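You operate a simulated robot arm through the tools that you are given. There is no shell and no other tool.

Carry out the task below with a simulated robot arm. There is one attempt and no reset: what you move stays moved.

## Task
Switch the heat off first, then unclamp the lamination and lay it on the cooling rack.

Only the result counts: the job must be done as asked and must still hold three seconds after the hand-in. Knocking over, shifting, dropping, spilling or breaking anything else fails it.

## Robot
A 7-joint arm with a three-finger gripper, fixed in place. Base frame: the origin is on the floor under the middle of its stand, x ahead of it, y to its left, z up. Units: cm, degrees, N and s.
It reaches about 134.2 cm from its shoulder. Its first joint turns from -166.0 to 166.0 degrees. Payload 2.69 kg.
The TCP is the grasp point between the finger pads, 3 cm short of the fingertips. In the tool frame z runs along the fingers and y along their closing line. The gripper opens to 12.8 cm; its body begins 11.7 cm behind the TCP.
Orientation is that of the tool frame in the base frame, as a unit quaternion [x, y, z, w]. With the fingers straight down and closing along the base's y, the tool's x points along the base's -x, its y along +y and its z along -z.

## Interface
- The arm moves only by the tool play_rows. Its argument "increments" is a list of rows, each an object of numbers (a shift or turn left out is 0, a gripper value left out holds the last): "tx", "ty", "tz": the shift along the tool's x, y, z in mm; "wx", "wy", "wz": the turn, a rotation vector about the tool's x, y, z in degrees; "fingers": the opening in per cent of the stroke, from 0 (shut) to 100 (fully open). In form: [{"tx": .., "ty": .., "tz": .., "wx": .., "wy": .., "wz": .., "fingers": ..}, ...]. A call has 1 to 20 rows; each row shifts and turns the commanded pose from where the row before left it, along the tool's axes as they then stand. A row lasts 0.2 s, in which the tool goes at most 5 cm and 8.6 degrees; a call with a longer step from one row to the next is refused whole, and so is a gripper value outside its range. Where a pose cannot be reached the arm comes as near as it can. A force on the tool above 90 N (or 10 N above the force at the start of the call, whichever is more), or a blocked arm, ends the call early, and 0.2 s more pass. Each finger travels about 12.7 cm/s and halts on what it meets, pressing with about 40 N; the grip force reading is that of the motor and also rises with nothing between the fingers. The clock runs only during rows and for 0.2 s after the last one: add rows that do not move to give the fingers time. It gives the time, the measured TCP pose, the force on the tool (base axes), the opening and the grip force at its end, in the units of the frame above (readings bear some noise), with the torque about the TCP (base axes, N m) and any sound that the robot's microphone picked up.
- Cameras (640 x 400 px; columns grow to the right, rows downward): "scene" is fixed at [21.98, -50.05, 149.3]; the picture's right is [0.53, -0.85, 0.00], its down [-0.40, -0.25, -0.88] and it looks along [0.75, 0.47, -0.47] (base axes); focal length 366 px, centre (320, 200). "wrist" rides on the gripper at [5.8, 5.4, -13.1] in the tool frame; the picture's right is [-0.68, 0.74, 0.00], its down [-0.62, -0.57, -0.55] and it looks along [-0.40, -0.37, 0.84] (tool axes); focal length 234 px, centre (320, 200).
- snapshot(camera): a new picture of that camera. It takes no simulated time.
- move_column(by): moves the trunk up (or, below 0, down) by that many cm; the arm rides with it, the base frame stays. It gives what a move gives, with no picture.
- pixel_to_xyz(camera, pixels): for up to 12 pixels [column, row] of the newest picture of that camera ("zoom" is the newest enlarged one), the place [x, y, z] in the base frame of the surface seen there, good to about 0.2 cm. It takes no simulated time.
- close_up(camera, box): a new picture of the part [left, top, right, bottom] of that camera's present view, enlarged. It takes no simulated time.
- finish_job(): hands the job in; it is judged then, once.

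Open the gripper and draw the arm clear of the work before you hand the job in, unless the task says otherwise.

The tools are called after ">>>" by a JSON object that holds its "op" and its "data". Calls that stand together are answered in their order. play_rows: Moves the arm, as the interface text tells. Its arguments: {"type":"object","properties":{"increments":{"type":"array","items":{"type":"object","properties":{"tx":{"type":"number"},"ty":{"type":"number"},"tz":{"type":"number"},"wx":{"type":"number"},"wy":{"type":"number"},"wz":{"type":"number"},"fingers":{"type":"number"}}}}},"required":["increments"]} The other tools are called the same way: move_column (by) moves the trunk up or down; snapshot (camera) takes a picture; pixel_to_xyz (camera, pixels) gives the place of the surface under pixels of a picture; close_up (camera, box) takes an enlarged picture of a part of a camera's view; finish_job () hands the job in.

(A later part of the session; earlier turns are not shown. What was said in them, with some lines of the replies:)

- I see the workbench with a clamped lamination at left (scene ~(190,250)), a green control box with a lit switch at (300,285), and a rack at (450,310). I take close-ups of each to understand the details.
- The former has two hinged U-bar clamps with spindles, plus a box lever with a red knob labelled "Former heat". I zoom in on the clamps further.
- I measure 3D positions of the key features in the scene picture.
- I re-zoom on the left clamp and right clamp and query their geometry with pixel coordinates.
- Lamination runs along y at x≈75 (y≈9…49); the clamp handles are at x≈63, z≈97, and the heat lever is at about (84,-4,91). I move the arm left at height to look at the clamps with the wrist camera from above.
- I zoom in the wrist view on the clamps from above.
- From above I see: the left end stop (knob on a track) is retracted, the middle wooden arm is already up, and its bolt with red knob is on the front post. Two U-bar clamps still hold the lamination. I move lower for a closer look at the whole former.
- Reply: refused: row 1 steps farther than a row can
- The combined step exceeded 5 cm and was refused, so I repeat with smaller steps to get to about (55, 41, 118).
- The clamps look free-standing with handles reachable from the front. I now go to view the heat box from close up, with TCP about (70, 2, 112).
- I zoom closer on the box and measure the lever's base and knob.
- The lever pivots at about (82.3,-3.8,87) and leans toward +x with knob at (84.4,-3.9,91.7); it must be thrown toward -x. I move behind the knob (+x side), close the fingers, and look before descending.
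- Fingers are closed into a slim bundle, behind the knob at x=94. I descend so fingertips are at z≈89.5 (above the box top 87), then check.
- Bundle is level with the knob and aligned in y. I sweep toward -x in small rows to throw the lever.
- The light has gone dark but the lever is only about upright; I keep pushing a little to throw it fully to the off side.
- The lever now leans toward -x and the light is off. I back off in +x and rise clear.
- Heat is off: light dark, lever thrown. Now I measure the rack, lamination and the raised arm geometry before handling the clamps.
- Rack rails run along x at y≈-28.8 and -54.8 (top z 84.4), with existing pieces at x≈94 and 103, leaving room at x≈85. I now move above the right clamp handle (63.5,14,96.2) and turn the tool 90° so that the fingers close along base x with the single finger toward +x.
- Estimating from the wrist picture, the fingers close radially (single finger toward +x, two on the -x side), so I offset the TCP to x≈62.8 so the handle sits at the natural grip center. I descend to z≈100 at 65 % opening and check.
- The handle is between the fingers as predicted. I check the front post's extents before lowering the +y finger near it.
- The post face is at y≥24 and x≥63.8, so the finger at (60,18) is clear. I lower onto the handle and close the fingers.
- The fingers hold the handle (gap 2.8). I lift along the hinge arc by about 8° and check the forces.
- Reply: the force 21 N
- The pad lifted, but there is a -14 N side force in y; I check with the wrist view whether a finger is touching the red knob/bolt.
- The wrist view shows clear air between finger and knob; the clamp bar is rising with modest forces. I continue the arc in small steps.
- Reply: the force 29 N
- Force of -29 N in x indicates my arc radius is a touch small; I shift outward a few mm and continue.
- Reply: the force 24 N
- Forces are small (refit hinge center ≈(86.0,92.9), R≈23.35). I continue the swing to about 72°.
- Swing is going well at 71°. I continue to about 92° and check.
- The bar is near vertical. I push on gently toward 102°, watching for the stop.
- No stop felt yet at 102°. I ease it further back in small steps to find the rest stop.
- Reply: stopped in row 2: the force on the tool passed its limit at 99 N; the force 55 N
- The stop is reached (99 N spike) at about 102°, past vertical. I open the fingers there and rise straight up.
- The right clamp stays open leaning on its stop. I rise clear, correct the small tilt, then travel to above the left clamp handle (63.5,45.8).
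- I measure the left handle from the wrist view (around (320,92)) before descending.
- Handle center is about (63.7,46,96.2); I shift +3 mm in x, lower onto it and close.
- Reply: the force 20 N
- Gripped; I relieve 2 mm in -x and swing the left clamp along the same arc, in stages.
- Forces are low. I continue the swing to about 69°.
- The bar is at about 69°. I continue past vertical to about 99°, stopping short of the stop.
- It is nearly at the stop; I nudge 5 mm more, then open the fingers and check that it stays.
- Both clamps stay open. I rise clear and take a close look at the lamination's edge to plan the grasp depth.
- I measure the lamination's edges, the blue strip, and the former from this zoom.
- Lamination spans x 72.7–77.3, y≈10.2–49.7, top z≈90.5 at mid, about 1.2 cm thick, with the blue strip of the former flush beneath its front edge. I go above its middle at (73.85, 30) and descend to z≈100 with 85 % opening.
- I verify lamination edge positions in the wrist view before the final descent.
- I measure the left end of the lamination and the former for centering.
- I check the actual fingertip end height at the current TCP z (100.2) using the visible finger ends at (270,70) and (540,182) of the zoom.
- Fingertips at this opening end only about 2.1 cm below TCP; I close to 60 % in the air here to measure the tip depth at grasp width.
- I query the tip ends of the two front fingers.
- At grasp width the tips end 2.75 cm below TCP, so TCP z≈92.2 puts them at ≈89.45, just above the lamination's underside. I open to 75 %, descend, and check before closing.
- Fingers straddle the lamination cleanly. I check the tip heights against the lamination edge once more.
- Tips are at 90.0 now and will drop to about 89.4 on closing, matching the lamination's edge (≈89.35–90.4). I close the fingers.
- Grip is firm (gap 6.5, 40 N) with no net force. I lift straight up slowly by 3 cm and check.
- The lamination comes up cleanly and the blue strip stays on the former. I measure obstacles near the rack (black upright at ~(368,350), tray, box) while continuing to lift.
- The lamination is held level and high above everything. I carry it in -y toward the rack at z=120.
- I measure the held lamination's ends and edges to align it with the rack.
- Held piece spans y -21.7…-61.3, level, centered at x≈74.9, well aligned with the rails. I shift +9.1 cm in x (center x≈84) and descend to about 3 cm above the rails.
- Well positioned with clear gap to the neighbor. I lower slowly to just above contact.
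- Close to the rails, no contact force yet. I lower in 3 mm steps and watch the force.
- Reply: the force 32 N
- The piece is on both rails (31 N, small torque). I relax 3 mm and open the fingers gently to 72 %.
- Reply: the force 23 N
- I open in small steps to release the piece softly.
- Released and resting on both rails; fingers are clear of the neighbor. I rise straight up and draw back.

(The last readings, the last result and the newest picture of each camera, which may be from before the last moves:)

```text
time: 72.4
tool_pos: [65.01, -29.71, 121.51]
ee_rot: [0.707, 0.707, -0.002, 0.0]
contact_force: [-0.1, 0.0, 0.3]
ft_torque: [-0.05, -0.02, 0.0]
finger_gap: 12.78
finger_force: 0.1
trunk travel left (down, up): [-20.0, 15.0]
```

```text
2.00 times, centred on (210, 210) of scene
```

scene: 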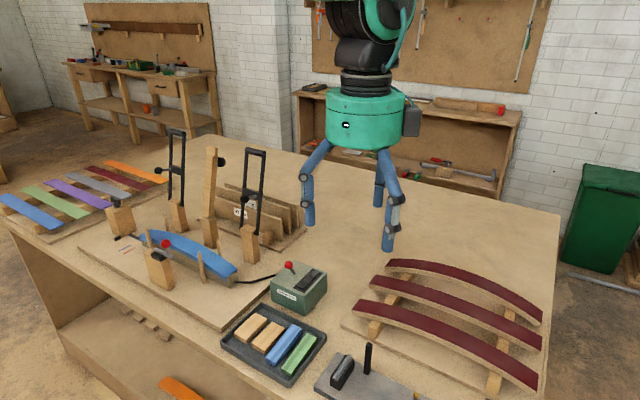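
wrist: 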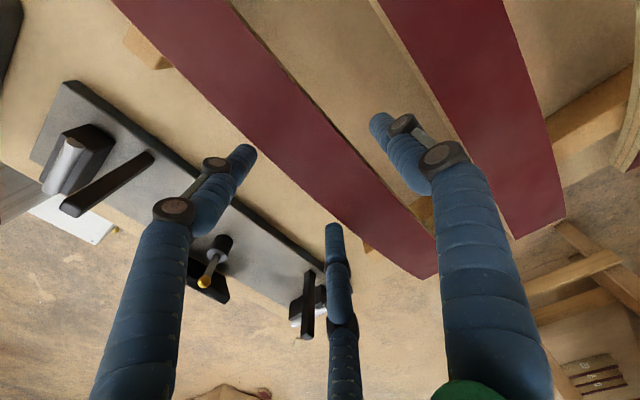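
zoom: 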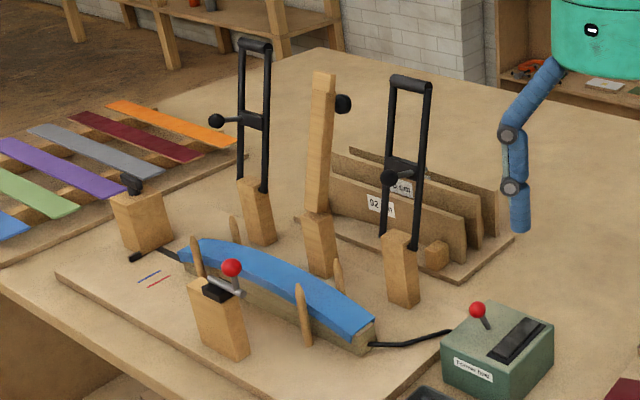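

The lamination lies on both rails, clamps are open, heat is off with the light dark. I do a final check of the piece's coordinates.

>>> {"op": "pixel_to_xyz", "data": {"camera": "scene", "pixels": [[358, 310], [365, 303], [536, 385], [540, 376], [450, 335], [375, 325], [495, 375], [395, 318]]}}

```text
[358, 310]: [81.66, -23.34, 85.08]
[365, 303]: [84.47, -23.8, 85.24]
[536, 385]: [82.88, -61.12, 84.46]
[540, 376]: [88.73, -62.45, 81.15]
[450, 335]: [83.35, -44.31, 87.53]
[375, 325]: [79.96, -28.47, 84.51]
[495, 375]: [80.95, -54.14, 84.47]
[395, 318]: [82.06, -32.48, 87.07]
```

The piece rests at x≈82–86, y≈-22…-61, supported by both rails at z≈84.5, steady and with the arm clear and gripper open. I hand the job in.

>>> {"op": "finish_job", "data": {}}

```text
The job is handed in.
```

The heat is off, both clamps are open, and the lamination is on the cooling rack. I've handed the job in, but the result hasn't come back.

- **Heat:** I threw the lever on the "Former heat" box to the off side before touching the clamps, and its light went dark.
- **Clamps:** Both bar clamps are swung up and leaning back on their stops. The middle wooden arm was already raised at the start.
- **Lamination:** It rests on both rails, in front of the two pieces already there, with about 5 cm of clearance to the nearest one. The blue strip stayed on the former.

I saw nothing else on the bench shift. The gripper is open and the arm is clear of the work.
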